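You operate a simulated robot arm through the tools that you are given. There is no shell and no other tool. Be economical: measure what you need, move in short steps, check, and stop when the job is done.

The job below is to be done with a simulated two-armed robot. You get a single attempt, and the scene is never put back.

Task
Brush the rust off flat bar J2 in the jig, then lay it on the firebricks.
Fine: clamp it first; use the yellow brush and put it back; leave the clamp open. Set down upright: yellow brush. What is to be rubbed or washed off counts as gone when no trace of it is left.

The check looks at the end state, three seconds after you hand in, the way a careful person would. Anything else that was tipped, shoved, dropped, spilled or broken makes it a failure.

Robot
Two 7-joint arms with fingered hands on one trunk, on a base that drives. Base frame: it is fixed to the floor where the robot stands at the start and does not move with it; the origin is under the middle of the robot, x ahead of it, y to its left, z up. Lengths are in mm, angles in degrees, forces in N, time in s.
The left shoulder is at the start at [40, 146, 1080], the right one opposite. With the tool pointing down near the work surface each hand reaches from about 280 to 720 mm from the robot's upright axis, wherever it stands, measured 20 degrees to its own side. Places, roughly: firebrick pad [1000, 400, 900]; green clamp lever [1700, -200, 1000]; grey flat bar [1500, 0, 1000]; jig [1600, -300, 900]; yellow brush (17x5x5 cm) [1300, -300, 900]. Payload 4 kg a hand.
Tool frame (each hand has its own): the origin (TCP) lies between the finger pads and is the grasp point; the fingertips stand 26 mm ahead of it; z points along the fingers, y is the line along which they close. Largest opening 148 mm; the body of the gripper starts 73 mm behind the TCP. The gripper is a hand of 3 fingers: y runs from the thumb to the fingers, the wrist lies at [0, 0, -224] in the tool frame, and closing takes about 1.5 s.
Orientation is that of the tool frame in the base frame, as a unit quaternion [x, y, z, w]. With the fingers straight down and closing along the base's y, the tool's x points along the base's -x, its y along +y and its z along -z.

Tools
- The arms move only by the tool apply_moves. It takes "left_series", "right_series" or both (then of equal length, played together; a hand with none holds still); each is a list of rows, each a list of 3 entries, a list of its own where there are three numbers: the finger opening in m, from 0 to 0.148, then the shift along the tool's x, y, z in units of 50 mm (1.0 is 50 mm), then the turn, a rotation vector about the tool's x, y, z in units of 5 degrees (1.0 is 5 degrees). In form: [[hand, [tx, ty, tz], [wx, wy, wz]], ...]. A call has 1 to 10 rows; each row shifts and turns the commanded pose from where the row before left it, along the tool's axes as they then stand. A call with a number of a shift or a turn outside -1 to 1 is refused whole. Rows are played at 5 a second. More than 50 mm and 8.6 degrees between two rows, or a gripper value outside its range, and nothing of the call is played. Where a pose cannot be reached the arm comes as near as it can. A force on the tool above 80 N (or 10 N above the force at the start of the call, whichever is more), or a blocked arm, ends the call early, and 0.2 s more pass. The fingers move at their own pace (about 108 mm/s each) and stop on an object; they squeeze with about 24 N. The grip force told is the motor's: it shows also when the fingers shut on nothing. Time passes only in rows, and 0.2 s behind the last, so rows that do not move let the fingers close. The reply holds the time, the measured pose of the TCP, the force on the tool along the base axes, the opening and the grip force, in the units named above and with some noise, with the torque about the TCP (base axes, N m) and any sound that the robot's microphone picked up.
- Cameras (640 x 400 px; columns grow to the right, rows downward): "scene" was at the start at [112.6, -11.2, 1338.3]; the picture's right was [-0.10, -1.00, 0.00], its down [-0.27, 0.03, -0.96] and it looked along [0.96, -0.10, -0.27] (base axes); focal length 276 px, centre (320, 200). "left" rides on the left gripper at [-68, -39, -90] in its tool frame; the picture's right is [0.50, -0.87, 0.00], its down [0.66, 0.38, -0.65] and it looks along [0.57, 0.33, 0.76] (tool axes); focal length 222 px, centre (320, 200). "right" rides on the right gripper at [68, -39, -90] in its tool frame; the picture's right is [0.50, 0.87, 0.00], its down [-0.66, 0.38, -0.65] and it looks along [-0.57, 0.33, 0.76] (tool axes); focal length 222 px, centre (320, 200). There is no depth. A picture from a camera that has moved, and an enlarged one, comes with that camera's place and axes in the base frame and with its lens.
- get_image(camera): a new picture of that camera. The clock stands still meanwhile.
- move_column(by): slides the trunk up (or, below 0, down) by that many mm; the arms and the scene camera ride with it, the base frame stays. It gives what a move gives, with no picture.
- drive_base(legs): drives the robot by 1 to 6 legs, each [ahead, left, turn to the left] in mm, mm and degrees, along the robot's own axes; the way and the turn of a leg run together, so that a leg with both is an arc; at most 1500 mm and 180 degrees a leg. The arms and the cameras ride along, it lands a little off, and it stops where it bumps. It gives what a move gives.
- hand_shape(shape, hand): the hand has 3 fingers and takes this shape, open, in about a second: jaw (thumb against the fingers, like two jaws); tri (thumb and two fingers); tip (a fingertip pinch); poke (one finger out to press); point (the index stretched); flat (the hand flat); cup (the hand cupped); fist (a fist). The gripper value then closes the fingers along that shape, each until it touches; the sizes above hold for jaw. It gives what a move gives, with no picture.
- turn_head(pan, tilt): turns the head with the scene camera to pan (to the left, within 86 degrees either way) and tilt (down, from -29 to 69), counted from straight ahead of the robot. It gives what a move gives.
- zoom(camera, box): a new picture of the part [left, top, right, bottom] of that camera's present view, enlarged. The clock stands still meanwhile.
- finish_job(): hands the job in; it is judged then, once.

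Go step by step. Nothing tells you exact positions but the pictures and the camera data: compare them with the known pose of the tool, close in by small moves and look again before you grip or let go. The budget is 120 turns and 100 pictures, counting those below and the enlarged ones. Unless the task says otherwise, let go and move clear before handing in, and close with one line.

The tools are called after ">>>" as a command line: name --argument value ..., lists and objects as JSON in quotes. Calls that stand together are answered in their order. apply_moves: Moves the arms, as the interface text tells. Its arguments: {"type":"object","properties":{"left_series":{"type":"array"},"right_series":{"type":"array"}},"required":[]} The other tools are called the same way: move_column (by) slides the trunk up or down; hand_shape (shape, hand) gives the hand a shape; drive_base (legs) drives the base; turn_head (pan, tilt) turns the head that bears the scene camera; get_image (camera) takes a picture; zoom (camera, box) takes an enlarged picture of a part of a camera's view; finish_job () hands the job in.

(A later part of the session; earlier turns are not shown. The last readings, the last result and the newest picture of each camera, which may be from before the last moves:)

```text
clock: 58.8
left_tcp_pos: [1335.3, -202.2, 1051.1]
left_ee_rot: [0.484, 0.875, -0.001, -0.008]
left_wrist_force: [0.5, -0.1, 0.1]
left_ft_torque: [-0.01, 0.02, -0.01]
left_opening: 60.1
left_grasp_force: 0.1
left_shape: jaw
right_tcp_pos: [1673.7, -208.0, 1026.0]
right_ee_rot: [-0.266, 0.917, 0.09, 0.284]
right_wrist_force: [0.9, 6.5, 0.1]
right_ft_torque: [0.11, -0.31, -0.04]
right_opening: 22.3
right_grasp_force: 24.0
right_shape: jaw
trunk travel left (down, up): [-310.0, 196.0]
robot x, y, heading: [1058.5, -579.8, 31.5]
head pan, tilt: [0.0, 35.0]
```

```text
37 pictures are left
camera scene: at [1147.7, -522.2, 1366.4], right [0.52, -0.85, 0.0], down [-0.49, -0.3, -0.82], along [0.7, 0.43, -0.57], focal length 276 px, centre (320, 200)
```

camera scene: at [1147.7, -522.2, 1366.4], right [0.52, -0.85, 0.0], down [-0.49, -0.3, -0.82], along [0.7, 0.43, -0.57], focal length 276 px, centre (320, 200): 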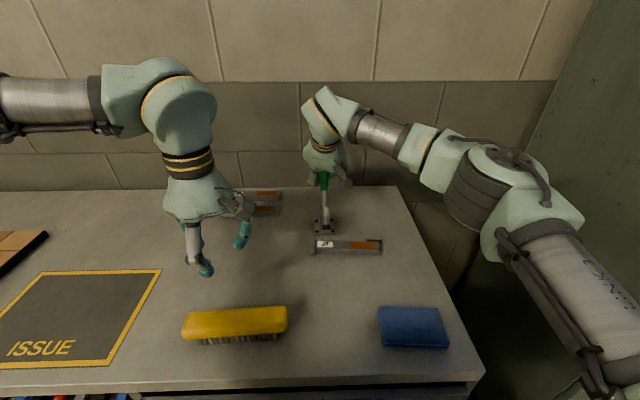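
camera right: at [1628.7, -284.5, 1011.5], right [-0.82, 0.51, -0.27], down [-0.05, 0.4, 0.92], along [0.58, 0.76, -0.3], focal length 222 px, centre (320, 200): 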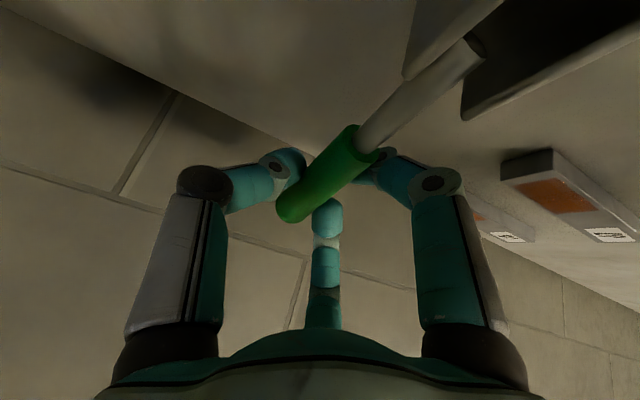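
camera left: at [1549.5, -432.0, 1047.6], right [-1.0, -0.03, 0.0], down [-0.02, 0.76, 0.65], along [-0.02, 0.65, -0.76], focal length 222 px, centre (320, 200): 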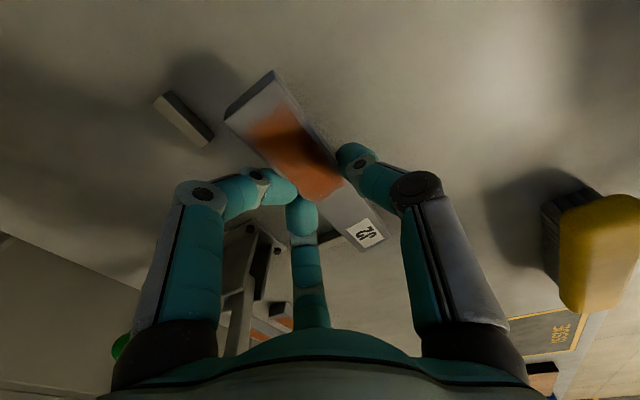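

>>> apply_moves --right_series '[[0.0, [0.083, 0, -0.275], [0, 0, 0]], [0.0, [0.083, 0, -0.275], [0, 0, 0]], [0.0, [0.153, 0, -0.245], [0, 0, 0]], [0.0, [0.153, 0, -0.245], [0, 0, 0]], [0.0, [0, 0, 0], [0, 0, 0]]]'

>>> zoom --camera "scene" --box '[260, 140, 400, 265]'

```text
clock: 60.0
left_tcp_pos: [1340.7, -198.7, 1048.5]
left_ee_rot: [0.483, 0.876, -0.006, -0.009]
left_wrist_force: [-0.3, 0.1, -1.1]
left_ft_torque: [0.02, -0.02, -0.01]
left_opening: 60.0
left_grasp_force: 0.1
left_shape: jaw
right_tcp_pos: [1640.0, -230.8, 1051.6]
right_ee_rot: [-0.266, 0.918, 0.089, 0.282]
right_wrist_force: [24.4, 24.4, -14.7]
right_ft_torque: [0.18, -0.29, 0.05]
right_opening: 16.1
right_grasp_force: 24.1
right_shape: jaw
trunk travel left (down, up): [-310.0, 196.0]
robot x, y, heading: [1053.5, -577.9, 31.5]
head pan, tilt: [0.0, 35.0]
```

```text
3.20 times, centred on (330, 202) of scene
camera zoom: at [1154.5, -516.6, 1365.6], right [0.52, -0.85, 0.0], down [-0.49, -0.3, -0.81], along [0.69, 0.43, -0.58], focal length 884 px, centre (288, 192)
```

zoom: 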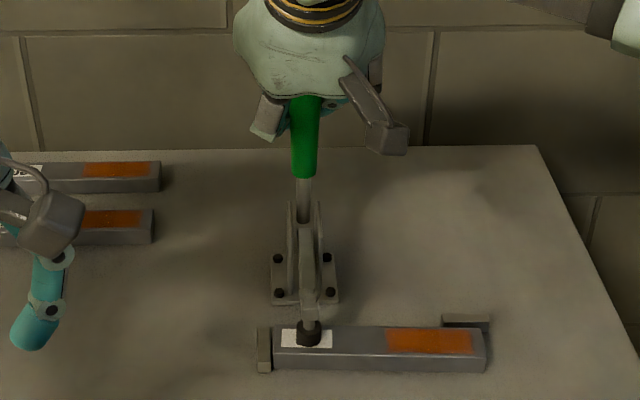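

The pad now presses on the bar. I push slightly further to seat the toggle, then see if it holds.

>>> apply_moves --right_series '[[0.0, [0.1, 0, -0.12], [0, 0, 0]], [0.0, [0, 0, 0], [0, 0, 0]], [0.0, [0, 0, 0], [0, 0, 0]]]'

```text
clock: 60.8
left_tcp_pos: [1343.9, -196.1, 1047.0]
left_ee_rot: [0.483, 0.875, -0.006, -0.01]
left_wrist_force: [-0.2, 0.1, -0.3]
left_ft_torque: [0.01, 0.0, -0.01]
left_opening: 59.8
left_grasp_force: 0.0
left_shape: jaw
right_tcp_pos: [1638.1, -232.2, 1052.8]
right_ee_rot: [-0.266, 0.917, 0.089, 0.285]
right_wrist_force: [45.1, 40.7, -17.4]
right_ft_torque: [0.29, -0.48, 0.26]
right_opening: 15.1
right_grasp_force: 24.1
right_shape: jaw
trunk travel left (down, up): [-310.0, 196.0]
robot x, y, heading: [1054.6, -583.3, 31.7]
head pan, tilt: [0.0, 35.0]
```

>>> apply_moves --right_series '[[0.0, [-0.15, 0, 0.15], [0, 0, 0]], [0.05, [0, 0, 0], [0, 0, 0]], [0.08, [0, 0, 0], [0, 0, 0]], [0.1, [0, 0, 0], [0, 0, 0]], [0.1, [0, 0, 0], [0, 0, 0]], [0.1, [0, 0, 0], [0, 0, 0]]]'

>>> zoom --camera "scene" --box '[260, 140, 400, 265]'

```text
clock: 62.2
left_tcp_pos: [1334.1, -203.7, 1051.5]
left_ee_rot: [0.484, 0.875, -0.001, -0.008]
left_wrist_force: [-0.2, 0.0, 0.8]
left_ft_torque: [-0.01, 0.02, -0.01]
left_opening: 59.9
left_grasp_force: 0.0
left_shape: jaw
right_tcp_pos: [1634.0, -234.5, 1057.3]
right_ee_rot: [-0.265, 0.917, 0.091, 0.284]
right_wrist_force: [0.0, -0.2, 1.1]
right_ft_torque: [0.0, 0.0, 0.03]
right_opening: 99.8
right_grasp_force: 0.1
right_shape: jaw
trunk travel left (down, up): [-310.0, 196.0]
robot x, y, heading: [1054.8, -577.9, 31.6]
head pan, tilt: [0.0, 35.0]
```

```text
3.20 times, centred on (330, 202) of scene
camera zoom: at [1147.3, -523.9, 1366.5], right [0.52, -0.85, 0.0], down [-0.49, -0.3, -0.82], along [0.7, 0.43, -0.57], focal length 884 px, centre (288, 192)
```

zoom: 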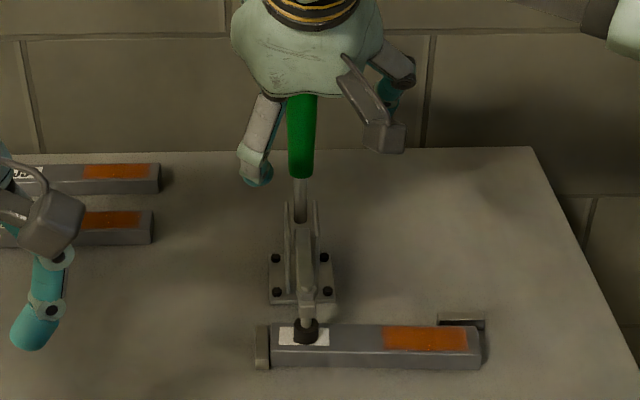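

Clamp is closed and holds. I withdraw the right hand, level it, and move the left hand out of the way to the left.

>>> apply_moves --right_series '[[0.1, [0, 0, -0.9], [0, 0, 0]], [0.1, [0, 0, -0.9], [0, 0, 0]], [0.1, [0, 0, -0.9], [0, 0, 0]], [0.1, [0.5, 0, 0], [0, 1, 0]], [0.1, [0.5, 0, 0], [0, 1, 0]], [0.1, [0.5, 0, 0], [0, 1, 0]], [0.1, [0.5, 0, 0], [0, 1, 0]], [0.1, [0.5, 0, 0], [0, 1, 0]], [0.1, [0.5, 0, 0], [0, 1, 0]], [0.1, [0.5, 0, 0], [0, 1, 0]]]' --left_series '[[0.06, [0.7, -0.3, -0.4], [0, 0, 0]], [0.06, [0.7, -0.3, -0.4], [0, 0, 0]], [0.06, [0.7, -0.3, -0.4], [0, 0, 0]], [0.06, [0.7, -0.2, 0], [0, 0, 0]], [0.06, [0, 0, 0], [0, 0, 0]], [0.06, [0, 0, 0], [0, 0, 0]], [0.06, [0, 0, 0], [0, 0, 0]], [0.06, [0, 0, 0], [0, 0, 0]], [0.06, [0, 0, 0], [0, 0, 0]], [0.06, [0, 0, 0], [0, 0, 0]]]'

>>> apply_moves --right_series '[[0.1, [0, 0, 0], [0, 0, -1]], [0.1, [0, 0, 0], [0, 0, -1]], [0.1, [0, 0, 0], [0, 0, -1]], [0.1, [0, 0, 0], [0, 0, -1]], [0.1, [0, 0, 0], [0, 0, -1]], [0.1, [0, 0, 0], [0, 0, -1]], [0.1, [0, 0, 0], [0, 0, -1]], [0.1, [0, 0, 0], [0, 0, -1]], [0.1, [0, 0, 0], [0, 0, -1]], [0.1, [0, 0, 0], [0, 0, -1]]]'

>>> apply_moves --right_series '[[0.1, [0, 0, 0], [0, 0, -1]], [0.1, [0, 0, 0], [0, 0, -1]], [0.1, [0, 0, 0], [0, 0, -1]], [0.1, [0, 0, 0], [0, 0, -1]], [0.1, [0, 0, 0], [0, 0, -1]], [0.1, [0, 0, 0], [0, 0, -1]], [0.1, [0, 0, 0], [0, 0, -0.8]], [0.1, [0, 0, 0], [0, 0, 0]]]'

>>> turn_head --pan 8 --tilt 45

>>> get_image --camera "scene"

```text
clock: 64.4
left_tcp_pos: [1215.3, -115.1, 1113.7]
left_ee_rot: [0.483, 0.876, 0.0, -0.008]
left_wrist_force: [-0.2, -0.4, -0.2]
left_ft_torque: [0.01, 0.02, 0.04]
left_opening: 59.7
left_grasp_force: 0.1
left_shape: jaw
right_tcp_pos: [1434.0, -366.0, 1111.5]
right_ee_rot: [-0.28, 0.96, 0.006, -0.006]
right_wrist_force: [-0.7, 0.1, 0.5]
right_ft_torque: [0.0, 0.02, -0.02]
right_opening: 99.6
right_grasp_force: 0.1
right_shape: jaw
trunk travel left (down, up): [-310.0, 196.0]
robot x, y, heading: [1056.5, -577.5, 31.3]
head pan, tilt: [0.0, 35.0]
```

```text
clock: 66.6
left_tcp_pos: [1215.7, -114.4, 1113.3]
left_ee_rot: [0.483, 0.876, -0.001, -0.008]
left_wrist_force: [-0.1, -0.4, 0.8]
left_ft_torque: [0.01, 0.02, -0.01]
left_opening: 59.9
left_grasp_force: 0.1
left_shape: jaw
right_tcp_pos: [1433.6, -364.2, 1111.0]
right_ee_rot: [-0.66, 0.751, 0.009, -0.002]
right_wrist_force: [0.1, 0.8, -0.7]
right_ft_torque: [0.0, 0.04, 0.01]
right_opening: 99.6
right_grasp_force: 0.1
right_shape: jaw
trunk travel left (down, up): [-310.0, 196.0]
robot x, y, heading: [1055.2, -577.7, 31.6]
head pan, tilt: [0.0, 35.0]
```

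```text
clock: 68.4
left_tcp_pos: [1215.8, -115.1, 1112.7]
left_ee_rot: [0.483, 0.875, -0.001, -0.008]
left_wrist_force: [0.2, -1.1, 0.1]
left_ft_torque: [0.0, 0.01, 0.0]
left_opening: 59.7
left_grasp_force: 0.0
left_shape: jaw
right_tcp_pos: [1433.4, -364.1, 1109.2]
right_ee_rot: [0.851, -0.525, -0.007, 0.0]
right_wrist_force: [0.3, 0.2, -0.4]
right_ft_torque: [0.03, -0.02, 0.0]
right_opening: 99.6
right_grasp_force: 0.1
right_shape: jaw
trunk travel left (down, up): [-310.0, 196.0]
robot x, y, heading: [1057.2, -577.8, 31.4]
head pan, tilt: [0.0, 35.0]
```

```text
clock: 69.1
left_tcp_pos: [1214.6, -115.0, 1114.2]
left_ee_rot: [0.484, 0.875, -0.001, -0.007]
left_wrist_force: [-0.1, 0.6, -0.8]
left_ft_torque: [0.0, 0.0, 0.04]
left_opening: 60.1
left_grasp_force: 0.1
left_shape: jaw
right_tcp_pos: [1433.7, -364.9, 1110.3]
right_ee_rot: [0.851, -0.526, -0.009, 0.0]
right_wrist_force: [0.6, 0.3, 0.1]
right_ft_torque: [0.0, 0.03, -0.03]
right_opening: 99.8
right_grasp_force: 0.1
right_shape: jaw
trunk travel left (down, up): [-310.0, 196.0]
robot x, y, heading: [1054.6, -578.7, 31.4]
head pan, tilt: [8.0, 45.0]
```

```text
34 pictures are left
camera scene: at [1135.0, -518.0, 1351.8], right [0.64, -0.77, 0.0], down [-0.55, -0.45, -0.71], along [0.55, 0.45, -0.71], focal length 276 px, centre (320, 200)
```

scene: 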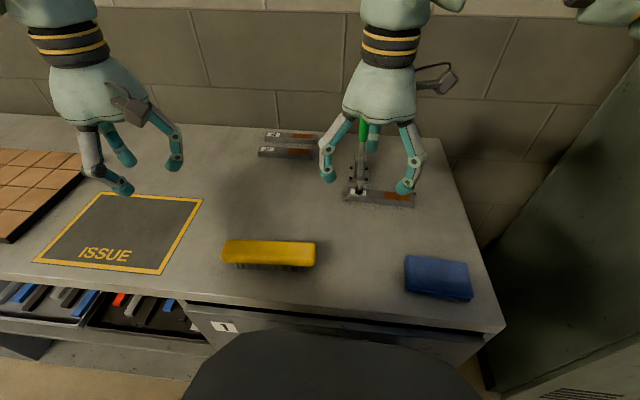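

Brush lies at about 365 ahead, 140 left, yawed ~6.5°. The right hand turns to match and goes above it.

>>> apply_moves --right_series '[[0.12, [0, 0, 0], [0, 0, -0.77]], [0.12, [0, 0, 0], [0, 0, -0.77]], [0.12, [0, 0, 0], [0, 0, -0.76]], [0.12, [-0.79, 0.29, 0.5], [0, 0, 0]], [0.12, [-0.79, 0.29, 0.5], [0, 0, 0]], [0.12, [-0.79, 0.29, 0.5], [0, 0, 0]], [0.12, [-0.8, 0.28, 0.5], [0, 0, 0]], [0.12, [0, 0, 0], [0, 0, 0]]]'

>>> get_image --camera "right"

>>> zoom --camera "scene" --box '[190, 180, 350, 290]'

```text
clock: 70.9
left_tcp_pos: [1215.3, -115.1, 1114.7]
left_ee_rot: [0.483, 0.876, 0.0, -0.007]
left_wrist_force: [0.6, 0.2, -0.3]
left_ft_torque: [0.02, -0.02, 0.02]
left_opening: 60.1
left_grasp_force: 0.1
left_shape: jaw
right_tcp_pos: [1289.0, -275.8, 1013.2]
right_ee_rot: [0.899, -0.438, -0.009, -0.001]
right_wrist_force: [0.2, 0.1, -0.7]
right_ft_torque: [0.03, 0.04, 0.0]
right_opening: 119.6
right_grasp_force: 0.0
right_shape: jaw
trunk travel left (down, up): [-310.0, 196.0]
robot x, y, heading: [1054.4, -578.1, 31.4]
head pan, tilt: [8.0, 45.0]
```

```text
33 pictures are left
camera right: at [1364.3, -305.7, 1101.8], right [-0.37, -0.93, 0.0], down [-0.69, 0.28, 0.67], along [-0.62, 0.25, -0.75], focal length 222 px, centre (320, 200)
```

right: 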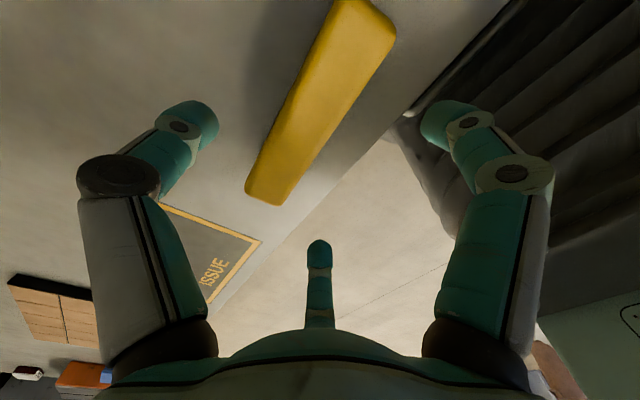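

```text
3.64 times, centred on (270, 235) of scene
camera zoom: at [1135.6, -518.9, 1351.7], right [0.64, -0.77, 0.0], down [-0.55, -0.45, -0.71], along [0.54, 0.45, -0.71], focal length 1005 px, centre (502, 73)
```

zoom: 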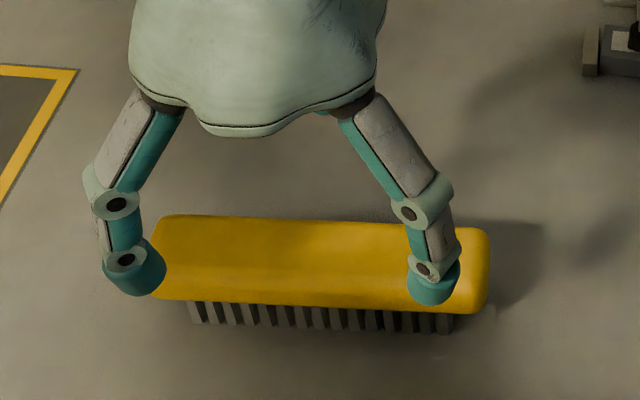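

>>> apply_moves --right_series '[[0.12, [0.06, -0.17, 0.3], [0, 0, 0]], [0.12, [0, 0, 0.5], [0, 0, 0]], [0.12, [0, 0, 0.5], [0, 0, 0]], [0.12, [0, 0, 0], [0, 0, 0]]]'

>>> get_image --camera "right"

>>> zoom --camera "scene" --box '[190, 180, 350, 290]'

```text
clock: 71.9
left_tcp_pos: [1214.2, -114.2, 1113.9]
left_ee_rot: [0.483, 0.875, -0.001, -0.008]
left_wrist_force: [0.0, 0.8, 0.9]
left_ft_torque: [0.05, -0.01, 0.03]
left_opening: 60.0
left_grasp_force: 0.0
left_shape: jaw
right_tcp_pos: [1297.4, -270.3, 947.3]
right_ee_rot: [0.899, -0.437, -0.009, -0.002]
right_wrist_force: [0.4, -0.2, 0.0]
right_ft_torque: [0.01, -0.02, 0.01]
right_opening: 119.6
right_grasp_force: 0.1
right_shape: jaw
trunk travel left (down, up): [-310.0, 196.0]
robot x, y, heading: [1055.1, -579.5, 31.6]
head pan, tilt: [8.0, 45.0]
```

```text
31 pictures are left
camera right: at [1372.0, -301.5, 1036.5], right [-0.37, -0.93, 0.0], down [-0.69, 0.28, 0.67], along [-0.62, 0.25, -0.75], focal length 222 px, centre (320, 200)
```

right: 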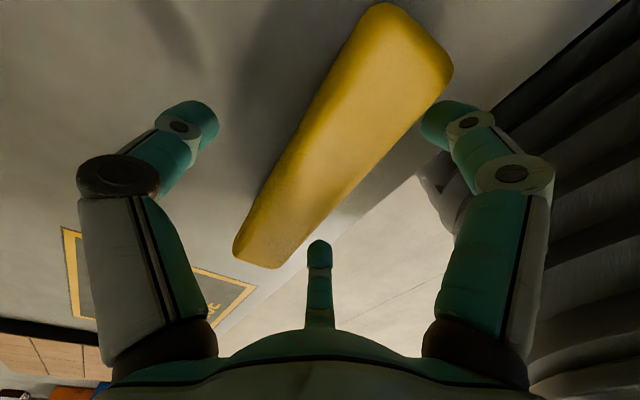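

```text
3.64 times, centred on (270, 235) of scene
camera zoom: at [1134.8, -518.0, 1351.7], right [0.64, -0.77, 0.0], down [-0.55, -0.45, -0.71], along [0.55, 0.45, -0.71], focal length 1005 px, centre (502, 73)
```

zoom: 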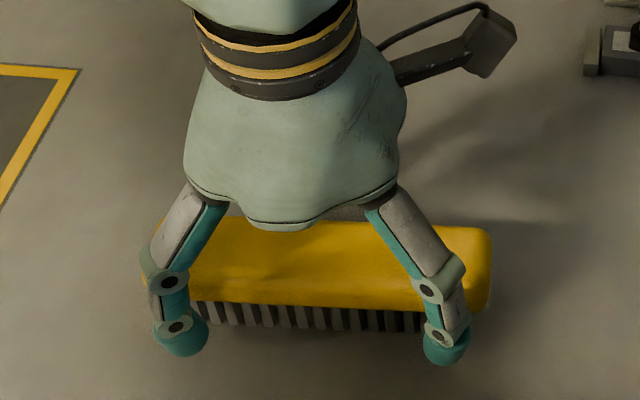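

>>> apply_moves --right_series '[[0.12, [0, 0, -0.1], [0, 0, 0]], [0.0, [0, 0, 0], [0, 0, 0]], [0.0, [0, 0, 0], [0, 0, 0]], [0.0, [0, 0, 0], [0, 0, 0]], [0.0, [0, 0, 0], [0, 0, 0]], [0.0, [0, 0, 0], [0, 0, 0]], [0.0, [0, 0, 0], [0, 0, 0]], [0.0, [0, 0, 0], [0, 0, 0]]]'

>>> apply_moves --right_series '[[0.0, [0, 0, -0.2], [0, 0, 0]], [0.0, [0, 0, -0.4], [0, 0, 0]], [0.0, [0, 0, -0.4], [0, 0, 0]], [0.0, [0, 0, 0], [0, 0, 0]]]'

>>> zoom --camera "scene" --box '[190, 170, 350, 280]'

```text
clock: 73.7
left_tcp_pos: [1215.0, -115.2, 1113.5]
left_ee_rot: [0.484, 0.875, -0.001, -0.007]
left_wrist_force: [0.1, -0.3, 0.0]
left_ft_torque: [-0.01, 0.0, -0.02]
left_opening: 59.8
left_grasp_force: 0.1
left_shape: jaw
right_tcp_pos: [1296.4, -271.7, 954.1]
right_ee_rot: [0.899, -0.438, -0.008, -0.001]
right_wrist_force: [1.0, 0.2, 1.1]
right_ft_torque: [0.07, -0.07, -0.01]
right_opening: 41.6
right_grasp_force: 23.4
right_shape: jaw
trunk travel left (down, up): [-310.0, 196.0]
robot x, y, heading: [1055.8, -582.3, 31.6]
head pan, tilt: [8.0, 45.0]
```

```text
clock: 74.7
left_tcp_pos: [1214.3, -115.1, 1114.7]
left_ee_rot: [0.483, 0.875, -0.001, -0.008]
left_wrist_force: [0.3, 0.3, 0.6]
left_ft_torque: [0.03, -0.02, -0.01]
left_opening: 60.2
left_grasp_force: 0.0
left_shape: jaw
right_tcp_pos: [1297.0, -270.6, 1003.9]
right_ee_rot: [0.899, -0.438, -0.009, -0.001]
right_wrist_force: [0.4, 0.1, -1.8]
right_ft_torque: [0.01, 0.03, -0.02]
right_opening: 40.8
right_grasp_force: 23.7
right_shape: jaw
trunk travel left (down, up): [-310.0, 196.0]
robot x, y, heading: [1056.1, -579.9, 31.5]
head pan, tilt: [8.0, 45.0]
```

```text
3.64 times, centred on (270, 225) of scene
camera zoom: at [1135.1, -517.7, 1351.7], right [0.64, -0.77, 0.0], down [-0.55, -0.45, -0.71], along [0.55, 0.45, -0.71], focal length 1005 px, centre (502, 109)
```

zoom: 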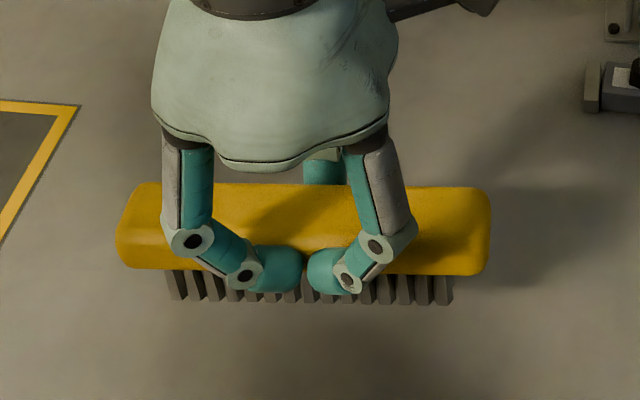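

Brush is held level. I align it with the bar and carry it around the front to the rust end of the bar.

>>> apply_moves --right_series '[[0.0, [0, 0, -0.3], [0, 0, 0.65]], [0.0, [0, 0, -0.3], [0, 0, 0.65]], [0.0, [0.88, 0, 0], [0, 0, 0]], [0.0, [0.88, 0, 0], [0, 0, 0]], [0.0, [0.88, 0, 0], [0, 0, 0]], [0.0, [0.88, 0, 0], [0, 0, 0]], [0.0, [0.88, 0, 0], [0, 0, 0]], [0.0, [0.9, 0, 0], [0, 0, 0]]]'

>>> apply_moves --right_series '[[0.0, [0, -0.8, 0], [0, 0, 0]], [0.0, [0, -0.8, 0], [0, 0, 0]], [0.0, [0, -0.8, 0], [0, 0, 0]], [0.0, [0, -0.8, 0], [0, 0, 0]], [0.0, [0, -0.8, 0], [0, 0, 0]], [0.0, [0, 0, 0], [0, 0, 0]]]'

>>> turn_head --pan -5 --tilt 40

>>> zoom --camera "scene" --box '[220, 100, 420, 240]'

```text
clock: 76.5
left_tcp_pos: [1215.7, -115.9, 1113.7]
left_ee_rot: [0.483, 0.875, 0.0, -0.008]
left_wrist_force: [0.9, -0.1, -0.1]
left_ft_torque: [0.01, -0.02, 0.0]
left_opening: 60.0
left_grasp_force: 0.1
left_shape: jaw
right_tcp_pos: [1437.1, -499.2, 1028.8]
right_ee_rot: [0.873, -0.488, -0.009, -0.001]
right_wrist_force: [0.4, 0.0, -3.0]
right_ft_torque: [0.01, 0.0, -0.02]
right_opening: 41.0
right_grasp_force: 24.2
right_shape: jaw
trunk travel left (down, up): [-310.0, 196.0]
robot x, y, heading: [1053.9, -577.5, 31.7]
head pan, tilt: [8.0, 45.0]
```

```text
clock: 77.9
left_tcp_pos: [1215.7, -115.9, 1114.1]
left_ee_rot: [0.483, 0.876, 0.0, -0.007]
left_wrist_force: [-0.7, 0.0, -0.4]
left_ft_torque: [0.02, -0.02, -0.02]
left_opening: 59.9
left_grasp_force: 0.1
left_shape: jaw
right_tcp_pos: [1607.2, -393.5, 1027.0]
right_ee_rot: [0.873, -0.488, -0.008, 0.0]
right_wrist_force: [-0.2, 0.0, -1.4]
right_ft_torque: [0.0, -0.01, 0.0]
right_opening: 40.5
right_grasp_force: 24.4
right_shape: jaw
trunk travel left (down, up): [-310.0, 196.0]
robot x, y, heading: [1056.5, -578.8, 31.5]
head pan, tilt: [8.0, 45.0]
```

```text
clock: 78.7
left_tcp_pos: [1216.5, -114.1, 1113.4]
left_ee_rot: [0.483, 0.876, 0.0, -0.008]
left_wrist_force: [0.2, 0.0, 0.2]
left_ft_torque: [-0.01, -0.04, 0.02]
left_opening: 60.2
left_grasp_force: 0.1
left_shape: jaw
right_tcp_pos: [1608.3, -392.4, 1028.4]
right_ee_rot: [0.873, -0.488, -0.008, 0.0]
right_wrist_force: [-0.5, 0.5, -1.8]
right_ft_torque: [-0.03, 0.02, -0.03]
right_opening: 40.4
right_grasp_force: 24.1
right_shape: jaw
trunk travel left (down, up): [-310.0, 196.0]
robot x, y, heading: [1056.0, -578.1, 31.6]
head pan, tilt: [-5.0, 40.0]
```

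```text
2.86 times, centred on (320, 170) of scene
camera zoom: at [1148.5, -531.6, 1358.9], right [0.45, -0.89, 0.0], down [-0.58, -0.29, -0.77], along [0.68, 0.34, -0.64], focal length 790 px, centre (320, 286)
```

zoom: 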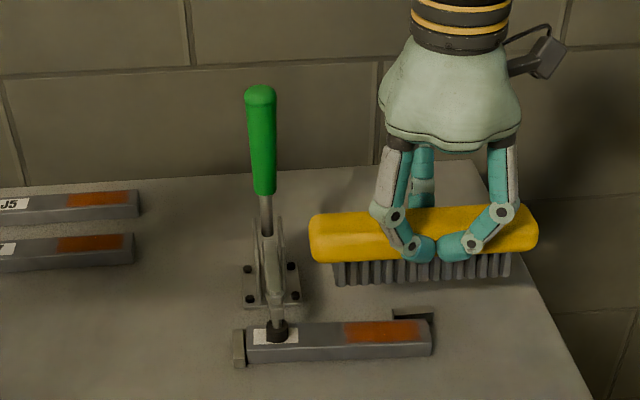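

>>> apply_moves --right_series '[[0.0, [0, 0, 0.5], [0, 0, 0]], [0.0, [0, 0, 0.4], [0, 0, 0]], [0.0, [0, 0, 0.1], [0, 0, 0]], [0.0, [0, 0, 0.06], [0, 0, 0]], [0.0, [0, 0, 0], [0, 0, 0]]]'

>>> zoom --camera "scene" --box '[270, 130, 400, 230]'

```text
clock: 79.9
left_tcp_pos: [1215.4, -113.6, 1114.0]
left_ee_rot: [0.483, 0.876, -0.001, -0.008]
left_wrist_force: [0.5, -0.1, 0.5]
left_ft_torque: [0.03, -0.01, 0.01]
left_opening: 59.9
left_grasp_force: 0.0
left_shape: jaw
right_tcp_pos: [1607.7, -393.4, 973.8]
right_ee_rot: [0.873, -0.488, -0.009, 0.0]
right_wrist_force: [1.0, -0.3, -1.4]
right_ft_torque: [-0.01, -0.01, 0.0]
right_opening: 40.8
right_grasp_force: 23.5
right_shape: jaw
trunk travel left (down, up): [-310.0, 196.0]
robot x, y, heading: [1056.1, -576.9, 31.4]
head pan, tilt: [-5.0, 40.0]
```

```text
4.00 times, centred on (335, 180) of scene
camera zoom: at [1148.4, -531.7, 1359.0], right [0.45, -0.89, 0.0], down [-0.58, -0.29, -0.77], along [0.69, 0.34, -0.64], focal length 1106 px, centre (260, 280)
```

zoom: 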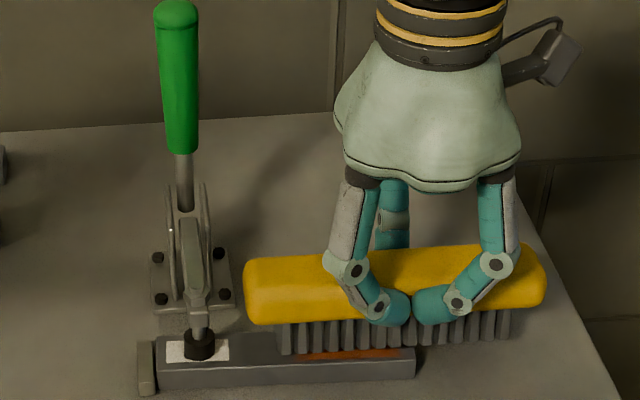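

>>> apply_moves --right_series '[[0.0, [0, 0.12, 0.04], [0, 0, 0]], [0.0, [0, 0, 0.06], [0, 0, 0]], [0.0, [0, 0, 0], [0, 0, 0]]]'

```text
clock: 80.7
left_tcp_pos: [1215.9, -114.1, 1114.6]
left_ee_rot: [0.483, 0.876, -0.001, -0.007]
left_wrist_force: [-1.0, -0.5, -0.3]
left_ft_torque: [-0.04, 0.02, 0.02]
left_opening: 59.9
left_grasp_force: 0.0
left_shape: jaw
right_tcp_pos: [1602.0, -395.9, 968.6]
right_ee_rot: [0.873, -0.488, -0.008, -0.001]
right_wrist_force: [0.4, -0.1, -2.0]
right_ft_torque: [0.01, 0.01, -0.04]
right_opening: 40.5
right_grasp_force: 24.0
right_shape: jaw
trunk travel left (down, up): [-310.0, 196.0]
robot x, y, heading: [1053.6, -581.7, 31.7]
head pan, tilt: [-5.0, 40.0]
```

>>> apply_moves --right_series '[[0.0, [0, 0, 0.05], [0, 0, 0]], [0.0, [0, 0, 0], [0, 0, 0]]]'

>>> apply_moves --right_series '[[0.0, [0, 0, 0.05], [0, 0, 0]], [0.0, [0, 0, 0], [0, 0, 0]]]'

```text
clock: 81.3
left_tcp_pos: [1214.2, -115.5, 1114.6]
left_ee_rot: [0.483, 0.876, -0.001, -0.007]
left_wrist_force: [0.3, 0.1, 0.0]
left_ft_torque: [-0.02, -0.03, -0.01]
left_opening: 59.9
left_grasp_force: 0.0
left_shape: jaw
right_tcp_pos: [1601.2, -395.5, 968.6]
right_ee_rot: [0.872, -0.489, -0.008, -0.002]
right_wrist_force: [0.1, -1.6, 8.6]
right_ft_torque: [0.09, -0.24, 0.01]
right_opening: 40.5
right_grasp_force: 24.0
right_shape: jaw
trunk travel left (down, up): [-310.0, 196.0]
robot x, y, heading: [1056.3, -581.6, 31.1]
head pan, tilt: [-5.0, 40.0]
```

```text
clock: 81.9
left_tcp_pos: [1213.4, -115.7, 1114.4]
left_ee_rot: [0.483, 0.876, 0.0, -0.007]
left_wrist_force: [0.4, -1.2, 0.4]
left_ft_torque: [-0.01, 0.0, -0.01]
left_opening: 59.9
left_grasp_force: 0.0
left_shape: jaw
right_tcp_pos: [1599.7, -394.9, 967.3]
right_ee_rot: [0.873, -0.488, -0.007, -0.003]
right_wrist_force: [2.1, -1.4, 22.8]
right_ft_torque: [0.25, -0.52, -0.05]
right_opening: 41.1
right_grasp_force: 23.4
right_shape: jaw
trunk travel left (down, up): [-310.0, 196.0]
robot x, y, heading: [1057.8, -578.1, 31.4]
head pan, tilt: [-5.0, 40.0]
```

Contact at ~20 N. I stroke the brush along the bar over the rust.

>>> apply_moves --right_series '[[0.0, [0.3, 0, -0.02], [0, 0, 0]], [0.0, [0.3, 0, 0], [0, 0, 0]], [0.0, [-0.3, 0, 0], [0, 0, 0]], [0.0, [-0.4, 0, 0], [0, 0, 0]], [0.0, [0.4, 0, 0], [0, 0, 0]], [0.0, [0.3, 0, 0], [0, 0, 0]], [0.0, [-0.3, 0, 0], [0, 0, 0]], [0.0, [-0.4, 0, 0], [0, 0, 0]], [0.0, [0.4, -0.1, 0], [0, 0, 0]], [0.0, [-0.3, -0.1, 0], [0, 0, 0]]]'

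>>> apply_moves --right_series '[[0.0, [0.3, 0, 0], [0, 0, 0]], [0.0, [0.3, 0, 0], [0, 0, 0]], [0.0, [-0.3, 0, 0], [0, 0, 0]], [0.0, [-0.4, 0, 0], [0, 0, 0]], [0.0, [0.4, 0.15, 0], [0, 0, 0]], [0.0, [0.3, 0.15, 0], [0, 0, 0]], [0.0, [-0.3, 0, 0], [0, 0, 0]], [0.0, [-0.4, 0, 0], [0, 0, 0]], [0.0, [0.4, 0, 0], [0, 0, 0]], [0.0, [-0.3, 0, 0], [0, 0, 0]]]'

>>> zoom --camera "scene" --box '[270, 130, 400, 230]'

```text
clock: 84.1
left_tcp_pos: [1213.0, -115.4, 1113.7]
left_ee_rot: [0.484, 0.875, 0.0, -0.007]
left_wrist_force: [0.0, -0.9, -0.4]
left_ft_torque: [0.0, -0.02, 0.01]
left_opening: 60.2
left_grasp_force: 0.1
left_shape: jaw
right_tcp_pos: [1608.3, -392.4, 966.6]
right_ee_rot: [0.872, -0.489, -0.008, -0.001]
right_wrist_force: [1.9, -4.7, 16.3]
right_ft_torque: [-0.03, -0.26, -0.08]
right_opening: 40.9
right_grasp_force: 24.2
right_shape: jaw
trunk travel left (down, up): [-310.0, 196.0]
robot x, y, heading: [1054.6, -575.8, 31.6]
head pan, tilt: [-5.0, 40.0]
```

```text
clock: 86.3
left_tcp_pos: [1214.4, -115.1, 1113.9]
left_ee_rot: [0.484, 0.875, 0.0, -0.007]
left_wrist_force: [-0.3, -0.5, -0.8]
left_ft_torque: [-0.01, -0.01, 0.0]
left_opening: 59.5
left_grasp_force: 0.1
left_shape: jaw
right_tcp_pos: [1597.3, -398.7, 965.9]
right_ee_rot: [0.873, -0.488, -0.009, -0.002]
right_wrist_force: [3.3, -4.1, 12.8]
right_ft_torque: [0.06, -0.44, -0.11]
right_opening: 40.7
right_grasp_force: 24.2
right_shape: jaw
trunk travel left (down, up): [-310.0, 196.0]
robot x, y, heading: [1056.8, -575.4, 31.3]
head pan, tilt: [-5.0, 40.0]
```

```text
4.00 times, centred on (335, 180) of scene
camera zoom: at [1147.2, -532.8, 1359.1], right [0.45, -0.89, 0.0], down [-0.57, -0.29, -0.77], along [0.69, 0.34, -0.64], focal length 1106 px, centre (260, 280)
```

zoom: 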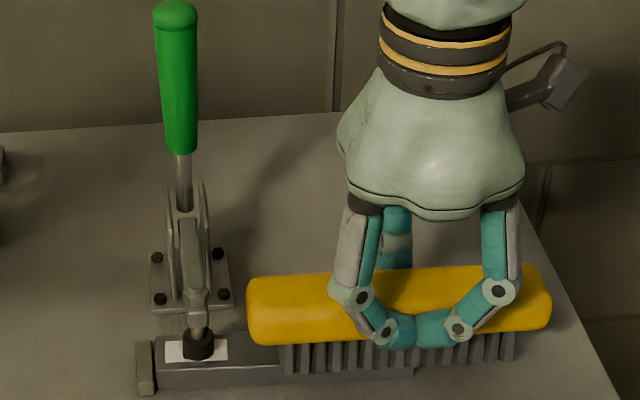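

I lift the brush aside to inspect the bar.

>>> apply_moves --right_series '[[0.0, [0, 0, -0.5], [0, 0, 0]], [0.0, [0.8, 0, -0.5], [0, 0, 0]], [0.0, [0.9, 0, 0], [0, 0, 0]], [0.0, [0, 0, 0], [0, 0, 0]]]'

>>> zoom --camera "scene" --box '[290, 190, 390, 240]'

```text
clock: 87.3
left_tcp_pos: [1214.9, -114.4, 1114.7]
left_ee_rot: [0.483, 0.875, 0.0, -0.008]
left_wrist_force: [0.2, 0.4, 0.2]
left_ft_torque: [0.01, 0.0, 0.0]
left_opening: 60.1
left_grasp_force: 0.1
left_shape: jaw
right_tcp_pos: [1642.1, -470.0, 1015.3]
right_ee_rot: [0.873, -0.488, -0.008, 0.0]
right_wrist_force: [-0.3, 0.6, -1.9]
right_ft_torque: [-0.04, 0.0, 0.01]
right_opening: 40.1
right_grasp_force: 23.9
right_shape: jaw
trunk travel left (down, up): [-310.0, 196.0]
robot x, y, heading: [1053.1, -578.3, 31.8]
head pan, tilt: [-5.0, 40.0]
```

```text
6.40 times, centred on (340, 215) of scene
camera zoom: at [1147.9, -530.5, 1358.9], right [0.45, -0.89, 0.0], down [-0.57, -0.29, -0.77], along [0.69, 0.34, -0.64], focal length 1769 px, centre (192, 104)
```

zoom: 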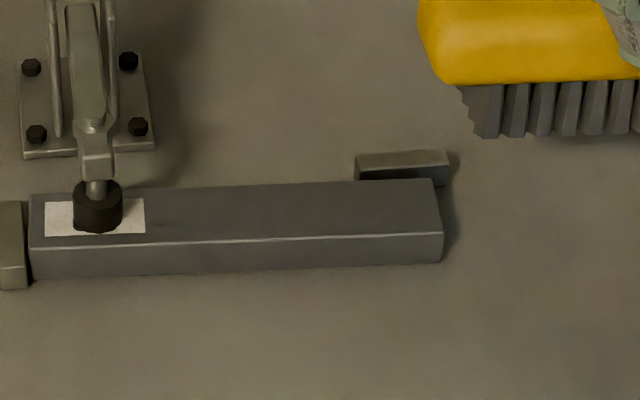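

Rust is completely gone. I carry the brush back to its original spot and yaw.

>>> apply_moves --right_series '[[0.0, [0, 0.955, 0], [0, 0, 0]], [0.0, [0, 0.955, 0], [0, 0, 0]], [0.0, [0, 0.955, 0], [0, 0, 0]], [0.0, [0, 0.955, 0], [0, 0, 0]], [0.0, [-0.875, 0, 0], [0, 0, 0]], [0.0, [-0.875, 0, 0], [0, 0, 0]], [0.0, [-0.875, 0, 0], [0, 0, 0]], [0.0, [-0.875, 0, 0], [0, 0, 0]], [0.0, [-0.875, 0, 0], [0, 0, 0]], [0.0, [-0.875, 0, 0], [0, 0, 0]]]'

>>> apply_moves --right_series '[[0.0, [-0.875, 0, 0], [0, 0, 0]], [0.0, [-0.875, 0, 0], [0, 0, 0]], [0.0, [0, 0, 0], [0, 0, -0.65]], [0.0, [0, 0, 0], [0, 0, -0.65]], [0.0, [0, 0, 0], [0, 0, 0]]]'

```text
clock: 89.5
left_tcp_pos: [1214.7, -112.9, 1113.2]
left_ee_rot: [0.484, 0.875, -0.001, -0.006]
left_wrist_force: [0.2, 0.8, 0.4]
left_ft_torque: [0.0, 0.0, 0.02]
left_opening: 60.0
left_grasp_force: 0.1
left_shape: jaw
right_tcp_pos: [1340.8, -344.9, 1019.8]
right_ee_rot: [0.872, -0.489, -0.008, -0.001]
right_wrist_force: [-0.6, 0.2, -2.5]
right_ft_torque: [-0.05, 0.01, -0.01]
right_opening: 39.8
right_grasp_force: 23.8
right_shape: jaw
trunk travel left (down, up): [-310.0, 196.0]
robot x, y, heading: [1057.6, -577.5, 31.5]
head pan, tilt: [-5.0, 40.0]
```

```text
clock: 90.7
left_tcp_pos: [1215.3, -113.5, 1113.5]
left_ee_rot: [0.484, 0.875, -0.001, -0.007]
left_wrist_force: [0.4, 0.8, -0.5]
left_ft_torque: [-0.01, 0.01, 0.0]
left_opening: 59.8
left_grasp_force: 0.1
left_shape: jaw
right_tcp_pos: [1295.2, -271.4, 1021.1]
right_ee_rot: [0.899, -0.437, -0.009, -0.001]
right_wrist_force: [0.4, 0.8, -0.7]
right_ft_torque: [-0.01, 0.01, -0.01]
right_opening: 40.0
right_grasp_force: 23.6
right_shape: jaw
trunk travel left (down, up): [-310.0, 196.0]
robot x, y, heading: [1056.2, -580.5, 31.3]
head pan, tilt: [-5.0, 40.0]
```

>>> apply_moves --right_series '[[0.0, [0.02, 0, 0.6], [0, 0, 0]], [0.0, [0, 0, 0.5], [0, 0, 0]], [0.0, [0, 0, 0.2], [0, 0, 0]], [0.0, [0, 0, 0.06], [0, 0, 0]], [0.0, [0, 0, 0], [0, 0, 0]]]'

>>> zoom --camera "scene" --box '[150, 230, 350, 350]'

```text
clock: 91.9
left_tcp_pos: [1215.7, -114.1, 1113.0]
left_ee_rot: [0.484, 0.875, -0.001, -0.008]
left_wrist_force: [0.3, -0.4, 0.3]
left_ft_torque: [0.01, -0.01, -0.01]
left_opening: 59.9
left_grasp_force: 0.0
left_shape: jaw
right_tcp_pos: [1296.1, -273.4, 954.8]
right_ee_rot: [0.899, -0.437, -0.008, -0.001]
right_wrist_force: [0.1, -0.3, -1.3]
right_ft_torque: [0.01, 0.01, 0.01]
right_opening: 39.8
right_grasp_force: 23.2
right_shape: jaw
trunk travel left (down, up): [-310.0, 196.0]
robot x, y, heading: [1053.9, -576.5, 31.5]
head pan, tilt: [-5.0, 40.0]
```

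```text
3.20 times, centred on (250, 290) of scene
camera zoom: at [1148.3, -531.7, 1359.0], right [0.45, -0.89, 0.0], down [-0.58, -0.29, -0.77], along [0.69, 0.34, -0.64], focal length 884 px, centre (544, -88)
```

zoom: 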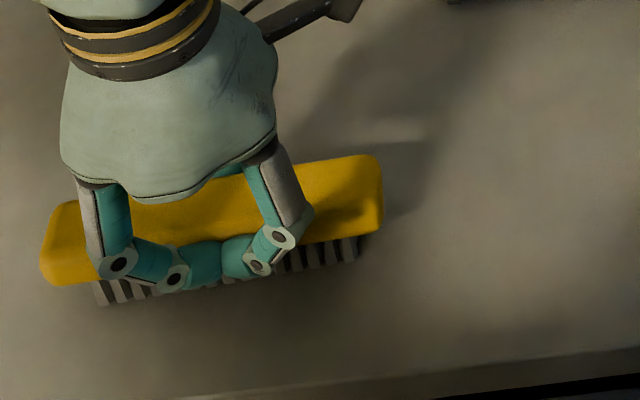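

>>> apply_moves --right_series '[[0.0, [0, 0, 0.04], [0, 0, 0]], [0.0, [0, 0, 0], [0, 0, 0]]]'

>>> apply_moves --right_series '[[0.0, [0, 0, 0.03], [0, 0, 0]], [0.0, [0, 0, 0], [0, 0, 0]]]'

```text
clock: 92.5
left_tcp_pos: [1216.0, -113.8, 1115.0]
left_ee_rot: [0.484, 0.875, 0.0, -0.008]
left_wrist_force: [-1.2, 0.4, 0.6]
left_ft_torque: [0.01, -0.01, 0.0]
left_opening: 60.2
left_grasp_force: 0.1
left_shape: jaw
right_tcp_pos: [1295.1, -272.4, 951.2]
right_ee_rot: [0.899, -0.437, -0.007, -0.001]
right_wrist_force: [0.1, 0.8, 0.8]
right_ft_torque: [0.01, -0.06, -0.01]
right_opening: 39.8
right_grasp_force: 24.2
right_shape: jaw
trunk travel left (down, up): [-310.0, 196.0]
robot x, y, heading: [1057.5, -579.3, 31.7]
head pan, tilt: [-5.0, 40.0]
```

```text
clock: 93.1
left_tcp_pos: [1214.3, -113.8, 1113.3]
left_ee_rot: [0.483, 0.876, 0.0, -0.008]
left_wrist_force: [0.9, 0.3, -0.4]
left_ft_torque: [0.01, -0.01, 0.0]
left_opening: 59.9
left_grasp_force: 0.0
left_shape: jaw
right_tcp_pos: [1294.8, -271.9, 949.9]
right_ee_rot: [0.899, -0.438, -0.007, -0.002]
right_wrist_force: [-0.5, -0.5, 11.5]
right_ft_torque: [0.14, -0.28, -0.03]
right_opening: 39.7
right_grasp_force: 24.2
right_shape: jaw
trunk travel left (down, up): [-310.0, 196.0]
robot x, y, heading: [1054.3, -576.4, 31.7]
head pan, tilt: [-5.0, 40.0]
```

Brush rests on the bench; I release and rise.

>>> apply_moves --right_series '[[0.0, [0, 0, -0.03], [0, 0, 0]], [0.06, [0, 0, 0], [0, 0, 0]], [0.09, [0, 0, 0], [0, 0, 0]], [0.12, [0, 0, 0], [0, 0, 0]], [0.12, [0, 0, 0], [0, 0, 0]], [0.12, [0, 0, -0.4], [0, 0, 0]], [0.12, [0, 0, -0.8], [0, 0, 0]], [0.12, [0, 0, -0.9], [0, 0, 0]], [0.1, [0, 0, -0.9], [0, 0, 0]]]'

>>> get_image --camera "scene"

```text
clock: 95.1
left_tcp_pos: [1214.4, -115.6, 1114.7]
left_ee_rot: [0.483, 0.875, -0.002, -0.008]
left_wrist_force: [-0.2, 0.3, 0.5]
left_ft_torque: [0.03, -0.01, -0.03]
left_opening: 59.9
left_grasp_force: 0.1
left_shape: jaw
right_tcp_pos: [1296.4, -273.4, 1100.7]
right_ee_rot: [0.899, -0.438, -0.009, -0.001]
right_wrist_force: [-0.2, -0.7, 0.0]
right_ft_torque: [0.0, -0.03, 0.0]
right_opening: 100.4
right_grasp_force: 0.1
right_shape: jaw
trunk travel left (down, up): [-310.0, 196.0]
robot x, y, heading: [1054.3, -579.1, 31.6]
head pan, tilt: [-5.0, 40.0]
```

```text
23 pictures are left
camera scene: at [1147.3, -532.3, 1359.1], right [0.45, -0.89, 0.0], down [-0.57, -0.29, -0.77], along [0.69, 0.34, -0.64], focal length 276 px, centre (320, 200)
```

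scene: 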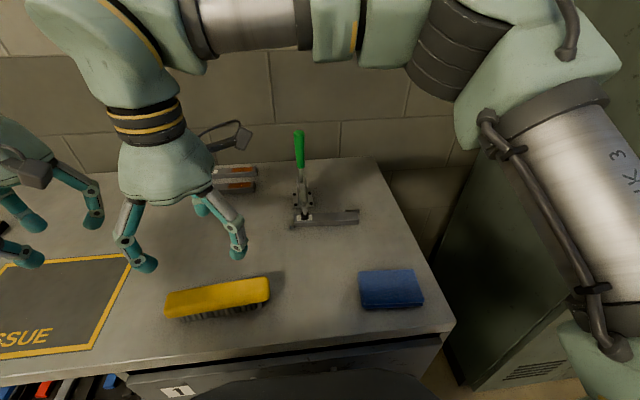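

Brush is back upright. Now I bring the right hand back to the lever: turn it round, pitch forward, approach.

>>> apply_moves --right_series '[[0.1, [0.9, 0, -0.4], [0, 0, 0]], [0.1, [0.9, 0, -0.4], [0, 0, 0]], [0.1, [0.9, 0, -0.4], [0, 0, 0]], [0.1, [0, 0, 0], [0, 0, 1]], [0.1, [0, 0, 0], [0, 0, 1]], [0.1, [0, 0, 0], [0, 0, 1]], [0.1, [0, 0, 0], [0, 0, 1]], [0.1, [0, 0, 0], [0, 0, 1]], [0.1, [0, 0, 0], [0, 0, 1]], [0.1, [0, 0, 0], [0, 0, 1]]]'

>>> apply_moves --right_series '[[0.1, [0, 0, 0], [0, 0, 1]], [0.1, [0, 0, 0], [0, 0, 1]], [0.1, [0, 0, 0], [0, 0, 1]], [0.1, [0, 0, 0], [0, 0, 1]], [0.1, [0, 0, 0], [0, 0, 1]], [0.1, [0, 0, 0], [0, 0, 1]], [0.1, [0, 0, 0], [0, 0, 1]], [0.1, [0, 0, 0], [0, 0, 1]], [0.1, [0, 0, 0], [0, 0, 1]], [0.1, [0, 0, 0], [0, 0, 1]]]'

>>> apply_moves --right_series '[[0.1, [0, 0, 0], [0, 0, 1]], [0.1, [0, 0, 0], [0, 0, 1]], [0.1, [0, 0, 0], [0, 0, 0.3]], [0.1, [0, 0, 0], [0, -1, 0]], [0.1, [0, 0, 0], [0, -1, 0]], [0.1, [0, 0, 0], [0, -1, 0]], [0.1, [0, 0, 0], [0, -1, 0]], [0.1, [0, 0, 0], [0, -1, 0]], [0.1, [0, 0, 0], [0, -1, 0]], [0.1, [0, 0, 0], [0, -1, 0]]]'

```text
clock: 97.3
left_tcp_pos: [1214.7, -114.1, 1113.8]
left_ee_rot: [0.483, 0.876, 0.0, -0.007]
left_wrist_force: [-0.4, 0.0, -0.2]
left_ft_torque: [-0.01, 0.02, 0.0]
left_opening: 60.0
left_grasp_force: 0.0
left_shape: jaw
right_tcp_pos: [1381.8, -379.1, 1158.2]
right_ee_rot: [0.725, -0.688, -0.008, 0.002]
right_wrist_force: [0.3, 0.0, -0.5]
right_ft_torque: [0.03, 0.01, 0.03]
right_opening: 100.6
right_grasp_force: 0.0
right_shape: jaw
trunk travel left (down, up): [-310.0, 196.0]
robot x, y, heading: [1055.1, -579.8, 31.4]
head pan, tilt: [-5.0, 40.0]
```

```text
clock: 99.5
left_tcp_pos: [1215.2, -115.1, 1114.0]
left_ee_rot: [0.483, 0.876, -0.001, -0.007]
left_wrist_force: [-0.2, -0.1, 0.3]
left_ft_torque: [-0.01, 0.01, 0.02]
left_opening: 59.8
left_grasp_force: 0.1
left_shape: jaw
right_tcp_pos: [1381.3, -380.6, 1157.6]
right_ee_rot: [-0.367, 0.93, 0.006, -0.004]
right_wrist_force: [-0.5, 0.1, 0.7]
right_ft_torque: [0.01, 0.0, -0.01]
right_opening: 100.5
right_grasp_force: 0.0
right_shape: jaw
trunk travel left (down, up): [-310.0, 196.0]
robot x, y, heading: [1051.8, -578.6, 31.4]
head pan, tilt: [-5.0, 40.0]
```

```text
clock: 101.7
left_tcp_pos: [1215.2, -114.3, 1114.3]
left_ee_rot: [0.483, 0.876, -0.001, -0.007]
left_wrist_force: [0.0, 0.1, 0.6]
left_ft_torque: [0.0, -0.03, -0.01]
left_opening: 60.2
left_grasp_force: 0.0
left_shape: jaw
right_tcp_pos: [1381.2, -380.7, 1159.4]
right_ee_rot: [-0.257, 0.919, 0.088, 0.285]
right_wrist_force: [0.2, 0.6, 0.3]
right_ft_torque: [0.0, 0.03, -0.03]
right_opening: 100.7
right_grasp_force: 0.1
right_shape: jaw
trunk travel left (down, up): [-310.0, 196.0]
robot x, y, heading: [1057.3, -579.5, 31.6]
head pan, tilt: [-5.0, 40.0]
```

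>>> apply_moves --right_series '[[0.1, [-0.728, -0.02, 0.464], [0, 0, 0]], [0.1, [-0.728, -0.02, 0.464], [0, 0, 0]], [0.1, [-0.728, -0.02, 0.464], [0, 0, 0]], [0.1, [-0.728, -0.02, 0.464], [0, 0, 0]], [0.1, [-0.728, -0.02, 0.464], [0, 0, 0]], [0.1, [0, 0, 0.8], [0, 0, 0]], [0.1, [0, 0, 0], [0, 0, 0]]]'

>>> get_image --camera "right"

```text
clock: 103.3
left_tcp_pos: [1214.5, -114.3, 1114.5]
left_ee_rot: [0.483, 0.875, -0.001, -0.008]
left_wrist_force: [-0.5, -0.3, -0.4]
left_ft_torque: [0.0, -0.01, 0.0]
left_opening: 59.9
left_grasp_force: 0.1
left_shape: jaw
right_tcp_pos: [1586.5, -259.7, 1133.6]
right_ee_rot: [-0.258, 0.919, 0.088, 0.285]
right_wrist_force: [-0.2, 0.6, 0.0]
right_ft_torque: [-0.04, -0.01, -0.02]
right_opening: 100.4
right_grasp_force: 0.0
right_shape: jaw
trunk travel left (down, up): [-310.0, 196.0]
robot x, y, heading: [1057.0, -581.2, 31.7]
head pan, tilt: [-5.0, 40.0]
```

```text
22 pictures are left
camera right: at [1518.8, -350.0, 1168.2], right [-0.81, 0.53, -0.27], down [-0.05, 0.4, 0.92], along [0.59, 0.75, -0.3], focal length 222 px, centre (320, 200)
```

right: 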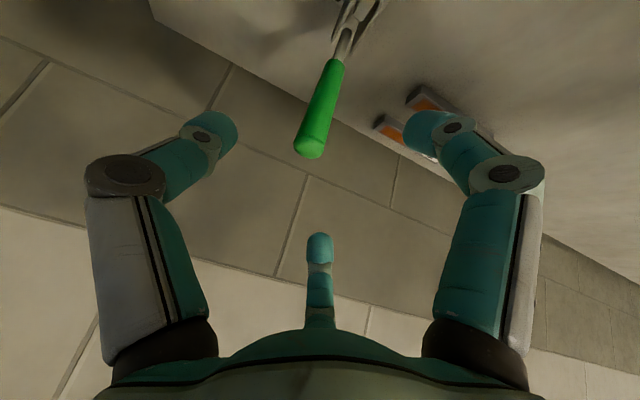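

>>> apply_moves --right_series '[[0.1, [-0.04, -0.06, 0.7], [0, 0, 0]], [0.1, [0, 0, 0.7], [0, 0, 0]], [0.1, [0, 0, 0.6], [0, 0, 0]], [0.1, [0, 0, 0], [0, 0, 0]]]'

>>> get_image --camera "right"

```text
clock: 104.3
left_tcp_pos: [1214.8, -114.9, 1114.7]
left_ee_rot: [0.484, 0.875, -0.001, -0.007]
left_wrist_force: [-0.1, -0.5, 0.3]
left_ft_torque: [0.01, -0.03, -0.01]
left_opening: 59.8
left_grasp_force: 0.1
left_shape: jaw
right_tcp_pos: [1636.9, -230.7, 1052.3]
right_ee_rot: [-0.258, 0.919, 0.088, 0.284]
right_wrist_force: [-0.4, 0.7, -1.5]
right_ft_torque: [-0.01, 0.02, 0.0]
right_opening: 100.4
right_grasp_force: 0.1
right_shape: jaw
trunk travel left (down, up): [-310.0, 196.0]
robot x, y, heading: [1056.2, -578.6, 31.4]
head pan, tilt: [-5.0, 40.0]
```

```text
21 pictures are left
camera right: at [1569.1, -320.3, 1086.9], right [-0.81, 0.53, -0.27], down [-0.05, 0.4, 0.92], along [0.59, 0.75, -0.3], focal length 222 px, centre (320, 200)
```

right: 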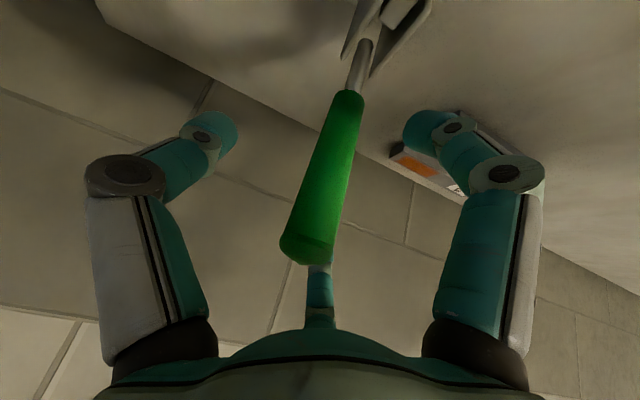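

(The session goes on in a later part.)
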